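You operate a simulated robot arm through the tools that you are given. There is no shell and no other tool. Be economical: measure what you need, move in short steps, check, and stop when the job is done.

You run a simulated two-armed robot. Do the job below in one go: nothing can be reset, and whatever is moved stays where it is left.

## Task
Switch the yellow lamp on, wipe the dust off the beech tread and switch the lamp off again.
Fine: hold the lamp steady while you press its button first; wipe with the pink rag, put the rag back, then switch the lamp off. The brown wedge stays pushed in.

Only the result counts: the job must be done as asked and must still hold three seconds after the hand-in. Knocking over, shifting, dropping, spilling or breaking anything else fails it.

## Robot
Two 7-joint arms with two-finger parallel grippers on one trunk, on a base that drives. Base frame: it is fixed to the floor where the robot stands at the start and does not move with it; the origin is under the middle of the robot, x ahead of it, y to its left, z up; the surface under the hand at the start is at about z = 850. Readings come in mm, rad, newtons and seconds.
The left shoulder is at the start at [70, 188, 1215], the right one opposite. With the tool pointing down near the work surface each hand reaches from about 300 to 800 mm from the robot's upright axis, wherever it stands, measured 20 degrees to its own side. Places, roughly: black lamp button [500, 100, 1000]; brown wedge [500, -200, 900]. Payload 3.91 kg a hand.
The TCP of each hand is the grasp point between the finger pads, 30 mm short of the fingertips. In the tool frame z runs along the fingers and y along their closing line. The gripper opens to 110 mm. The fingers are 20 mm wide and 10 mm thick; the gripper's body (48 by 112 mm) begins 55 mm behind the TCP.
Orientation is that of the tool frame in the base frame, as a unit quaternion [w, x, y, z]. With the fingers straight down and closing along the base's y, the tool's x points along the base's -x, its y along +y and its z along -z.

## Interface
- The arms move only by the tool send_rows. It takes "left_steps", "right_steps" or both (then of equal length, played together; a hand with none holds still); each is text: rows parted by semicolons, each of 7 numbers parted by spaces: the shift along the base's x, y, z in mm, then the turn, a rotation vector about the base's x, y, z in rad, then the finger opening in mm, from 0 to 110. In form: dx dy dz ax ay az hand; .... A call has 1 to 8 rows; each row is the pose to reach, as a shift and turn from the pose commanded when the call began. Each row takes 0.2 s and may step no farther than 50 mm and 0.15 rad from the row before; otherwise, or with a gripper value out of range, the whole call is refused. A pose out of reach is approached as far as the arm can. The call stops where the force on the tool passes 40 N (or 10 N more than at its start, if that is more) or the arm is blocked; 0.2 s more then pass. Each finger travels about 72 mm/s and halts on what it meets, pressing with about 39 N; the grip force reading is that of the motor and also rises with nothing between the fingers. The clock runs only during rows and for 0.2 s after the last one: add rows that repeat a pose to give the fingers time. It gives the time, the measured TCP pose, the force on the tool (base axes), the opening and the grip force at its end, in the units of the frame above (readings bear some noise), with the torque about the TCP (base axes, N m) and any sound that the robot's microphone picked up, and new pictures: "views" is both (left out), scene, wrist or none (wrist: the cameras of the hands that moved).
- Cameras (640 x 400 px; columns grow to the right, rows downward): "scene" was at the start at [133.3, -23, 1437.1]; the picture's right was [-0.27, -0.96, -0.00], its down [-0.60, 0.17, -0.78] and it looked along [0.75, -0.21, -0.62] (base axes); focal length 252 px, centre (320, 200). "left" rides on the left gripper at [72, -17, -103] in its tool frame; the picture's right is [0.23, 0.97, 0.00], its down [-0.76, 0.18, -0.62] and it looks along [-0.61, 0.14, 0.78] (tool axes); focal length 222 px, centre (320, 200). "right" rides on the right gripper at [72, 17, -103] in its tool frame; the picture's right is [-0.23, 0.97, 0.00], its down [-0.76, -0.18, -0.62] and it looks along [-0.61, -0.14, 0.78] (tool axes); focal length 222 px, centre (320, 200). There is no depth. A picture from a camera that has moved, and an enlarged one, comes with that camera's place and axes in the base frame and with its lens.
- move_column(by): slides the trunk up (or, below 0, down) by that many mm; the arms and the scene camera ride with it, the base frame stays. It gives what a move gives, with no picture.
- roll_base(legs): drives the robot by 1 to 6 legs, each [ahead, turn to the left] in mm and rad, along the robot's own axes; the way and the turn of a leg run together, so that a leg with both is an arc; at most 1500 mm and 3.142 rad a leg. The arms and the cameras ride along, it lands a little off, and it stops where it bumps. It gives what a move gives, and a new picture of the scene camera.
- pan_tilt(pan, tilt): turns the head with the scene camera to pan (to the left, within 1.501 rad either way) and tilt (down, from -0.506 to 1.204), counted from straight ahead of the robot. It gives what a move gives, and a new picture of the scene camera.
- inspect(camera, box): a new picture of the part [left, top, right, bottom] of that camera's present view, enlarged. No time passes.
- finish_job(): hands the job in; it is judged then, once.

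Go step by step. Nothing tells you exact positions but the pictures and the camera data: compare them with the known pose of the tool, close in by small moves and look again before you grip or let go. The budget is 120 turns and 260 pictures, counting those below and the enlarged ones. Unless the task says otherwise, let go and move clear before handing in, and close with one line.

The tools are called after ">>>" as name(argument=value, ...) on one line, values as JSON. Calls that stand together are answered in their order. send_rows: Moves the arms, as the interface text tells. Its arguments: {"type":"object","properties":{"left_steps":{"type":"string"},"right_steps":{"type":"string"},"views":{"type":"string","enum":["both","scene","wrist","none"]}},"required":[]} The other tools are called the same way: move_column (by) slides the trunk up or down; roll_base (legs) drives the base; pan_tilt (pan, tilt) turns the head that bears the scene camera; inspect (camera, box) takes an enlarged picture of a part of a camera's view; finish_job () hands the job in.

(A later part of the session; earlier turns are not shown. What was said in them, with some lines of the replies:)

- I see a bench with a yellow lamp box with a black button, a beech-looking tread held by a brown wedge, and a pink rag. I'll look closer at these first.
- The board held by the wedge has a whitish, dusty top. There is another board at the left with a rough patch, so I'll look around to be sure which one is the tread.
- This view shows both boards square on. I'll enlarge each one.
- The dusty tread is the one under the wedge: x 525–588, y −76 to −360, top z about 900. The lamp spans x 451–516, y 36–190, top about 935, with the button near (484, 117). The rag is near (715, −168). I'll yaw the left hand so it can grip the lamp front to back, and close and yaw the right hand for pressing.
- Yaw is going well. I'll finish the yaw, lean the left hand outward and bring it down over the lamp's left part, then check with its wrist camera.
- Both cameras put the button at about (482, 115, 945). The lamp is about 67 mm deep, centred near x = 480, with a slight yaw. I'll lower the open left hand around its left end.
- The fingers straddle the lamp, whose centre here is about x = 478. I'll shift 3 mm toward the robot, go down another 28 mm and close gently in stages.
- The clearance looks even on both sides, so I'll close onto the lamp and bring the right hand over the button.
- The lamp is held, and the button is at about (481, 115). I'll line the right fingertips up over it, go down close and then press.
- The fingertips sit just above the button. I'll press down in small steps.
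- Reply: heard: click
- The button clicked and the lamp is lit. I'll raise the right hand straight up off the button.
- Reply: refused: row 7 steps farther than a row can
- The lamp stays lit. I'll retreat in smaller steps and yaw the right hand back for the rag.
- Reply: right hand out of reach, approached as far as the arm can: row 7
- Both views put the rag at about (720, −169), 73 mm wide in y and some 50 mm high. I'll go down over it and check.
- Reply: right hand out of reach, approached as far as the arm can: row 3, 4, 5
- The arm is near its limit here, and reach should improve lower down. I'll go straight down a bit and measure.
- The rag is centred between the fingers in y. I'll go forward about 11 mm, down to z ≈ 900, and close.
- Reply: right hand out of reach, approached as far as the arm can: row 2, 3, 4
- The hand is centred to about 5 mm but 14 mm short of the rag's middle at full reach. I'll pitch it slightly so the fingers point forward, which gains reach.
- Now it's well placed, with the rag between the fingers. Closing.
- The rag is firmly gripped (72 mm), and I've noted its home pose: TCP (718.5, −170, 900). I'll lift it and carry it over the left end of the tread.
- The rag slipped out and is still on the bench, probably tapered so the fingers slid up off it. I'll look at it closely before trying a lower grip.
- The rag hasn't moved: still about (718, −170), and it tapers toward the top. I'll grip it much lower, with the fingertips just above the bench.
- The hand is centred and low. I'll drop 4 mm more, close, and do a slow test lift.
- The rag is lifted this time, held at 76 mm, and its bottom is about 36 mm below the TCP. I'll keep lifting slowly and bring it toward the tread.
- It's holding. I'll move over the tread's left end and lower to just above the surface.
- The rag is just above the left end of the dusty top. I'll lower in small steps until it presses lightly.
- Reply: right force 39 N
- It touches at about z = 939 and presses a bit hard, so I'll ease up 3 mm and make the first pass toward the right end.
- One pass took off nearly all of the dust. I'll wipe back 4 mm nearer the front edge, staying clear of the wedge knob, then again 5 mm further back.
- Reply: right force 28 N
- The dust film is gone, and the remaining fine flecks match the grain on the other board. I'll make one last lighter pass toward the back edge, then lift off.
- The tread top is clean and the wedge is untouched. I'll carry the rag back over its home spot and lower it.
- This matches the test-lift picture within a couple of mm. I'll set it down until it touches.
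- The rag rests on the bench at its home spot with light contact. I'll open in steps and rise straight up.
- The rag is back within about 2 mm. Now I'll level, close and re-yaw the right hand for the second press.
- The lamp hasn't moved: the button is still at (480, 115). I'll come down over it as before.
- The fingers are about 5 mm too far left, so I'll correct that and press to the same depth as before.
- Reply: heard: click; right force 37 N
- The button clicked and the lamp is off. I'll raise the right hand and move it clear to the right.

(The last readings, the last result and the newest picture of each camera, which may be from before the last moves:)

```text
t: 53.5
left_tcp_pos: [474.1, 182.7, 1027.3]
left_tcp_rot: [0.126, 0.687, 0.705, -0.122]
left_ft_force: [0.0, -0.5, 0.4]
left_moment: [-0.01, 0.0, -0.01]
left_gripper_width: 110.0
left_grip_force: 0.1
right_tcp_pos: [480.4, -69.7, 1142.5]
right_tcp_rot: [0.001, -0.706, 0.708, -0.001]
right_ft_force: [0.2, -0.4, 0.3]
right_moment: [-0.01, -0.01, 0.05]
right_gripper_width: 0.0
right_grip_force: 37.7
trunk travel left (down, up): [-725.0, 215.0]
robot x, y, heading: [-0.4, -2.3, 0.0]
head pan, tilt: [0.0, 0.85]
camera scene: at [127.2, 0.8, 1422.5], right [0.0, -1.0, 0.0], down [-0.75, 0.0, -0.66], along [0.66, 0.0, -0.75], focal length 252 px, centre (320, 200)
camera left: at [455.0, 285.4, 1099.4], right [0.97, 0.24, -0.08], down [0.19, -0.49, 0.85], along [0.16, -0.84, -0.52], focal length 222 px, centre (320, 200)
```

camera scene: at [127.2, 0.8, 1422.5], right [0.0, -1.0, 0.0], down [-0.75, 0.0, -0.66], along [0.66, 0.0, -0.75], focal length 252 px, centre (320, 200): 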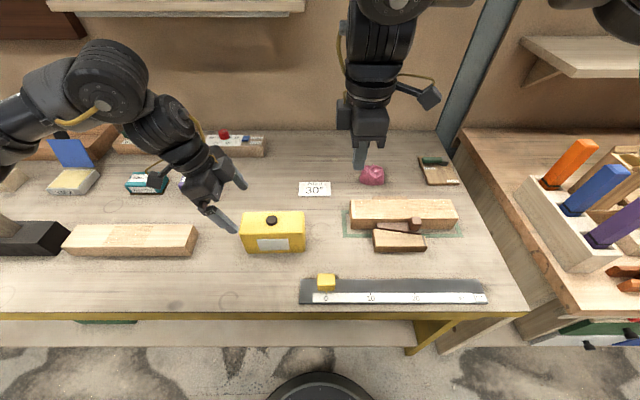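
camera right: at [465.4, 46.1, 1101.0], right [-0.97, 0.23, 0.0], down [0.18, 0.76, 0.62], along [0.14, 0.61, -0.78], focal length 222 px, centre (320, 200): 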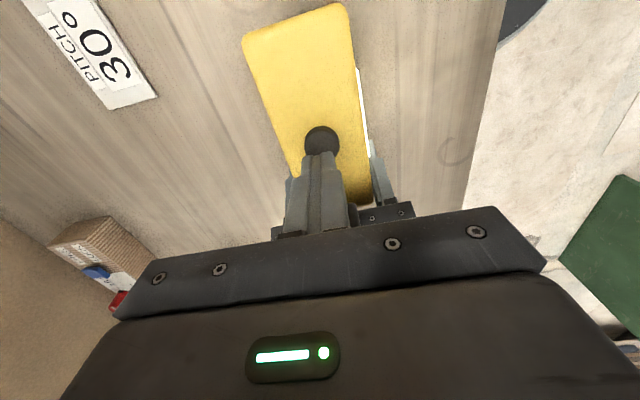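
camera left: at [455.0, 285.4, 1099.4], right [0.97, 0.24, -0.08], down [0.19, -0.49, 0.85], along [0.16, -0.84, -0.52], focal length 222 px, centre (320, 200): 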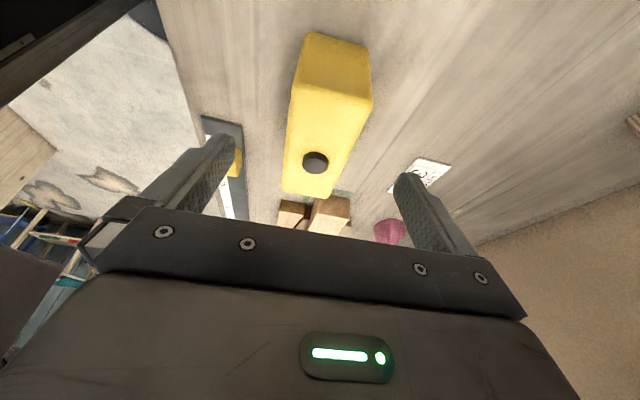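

Everything is where it should be and the lamp is off and free. I'll raise both hands clear and take a last look.

>>> send_rows(left_steps="0 10 40 0 0 0 110;0 20 80 0 0 0 110;0 30 120 0 0 0 110", right_steps="0 -30 20 0 0 0 0;0 -60 40 0 0 0 0;0 -90 60 0 0 0 0", views="none")

>>> inspect(camera="scene", box=[220, 140, 480, 300])

>>> inspect(camera="scene", box=[220, 170, 340, 270])

```text
t: 54.2
left_tcp_pos: [477.2, 211.7, 1148.1]
left_tcp_rot: [0.125, 0.687, 0.706, -0.122]
left_ft_force: [0.5, 0.3, -0.1]
left_moment: [0.03, 0.0, 0.02]
left_gripper_width: 110.1
left_grip_force: 0.0
right_tcp_pos: [479.2, -160.2, 1201.8]
right_tcp_rot: [-0.001, 0.707, -0.707, 0.0]
right_ft_force: [0.1, 0.8, -0.4]
right_moment: [0.0, -0.01, 0.01]
right_gripper_width: 0.1
right_grip_force: 37.4
trunk travel left (down, up): [-725.0, 215.0]
robot x, y, heading: [2.6, -2.4, -0.001]
head pan, tilt: [0.0, 0.85]
```

```text
2.46 times, centred on (350, 220) of scene
camera zoom: at [126.9, -0.6, 1422.5], right [0.0, -1.0, 0.0], down [-0.75, 0.0, -0.66], along [0.66, 0.0, -0.75], focal length 620 px, centre (246, 151)
```

zoom: 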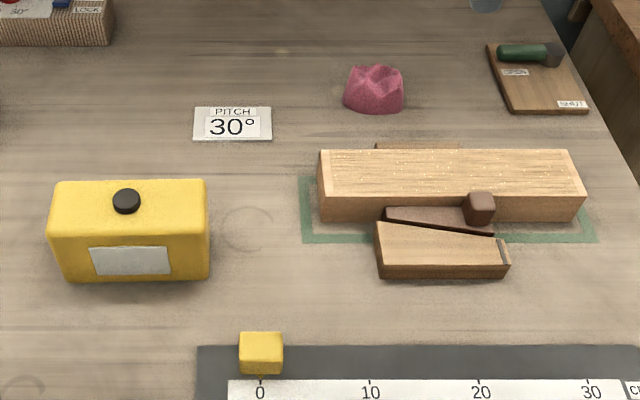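

```text
4.00 times, centred on (280, 220) of scene
camera zoom: at [126.9, -0.6, 1422.5], right [0.0, -1.0, 0.0], down [-0.75, 0.0, -0.66], along [0.66, 0.0, -0.75], focal length 1007 px, centre (480, 120)
```

zoom: 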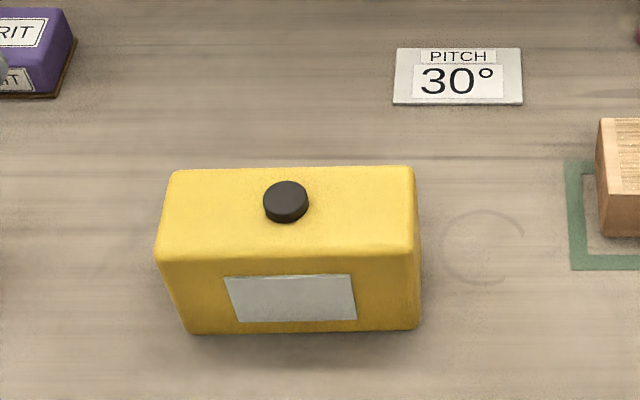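

The lamp is off and has shifted by no more than about 2 mm. The tread is clean, the wedge is in place and the rag is back, so I'm handing in.

>>> finish_job()

```text
The job is handed in.
```

The lamp was held and switched on, the beech tread wiped clean with the pink rag, the rag put back within about 2 mm, and the lamp switched off again, with the brown wedge still pushed in.
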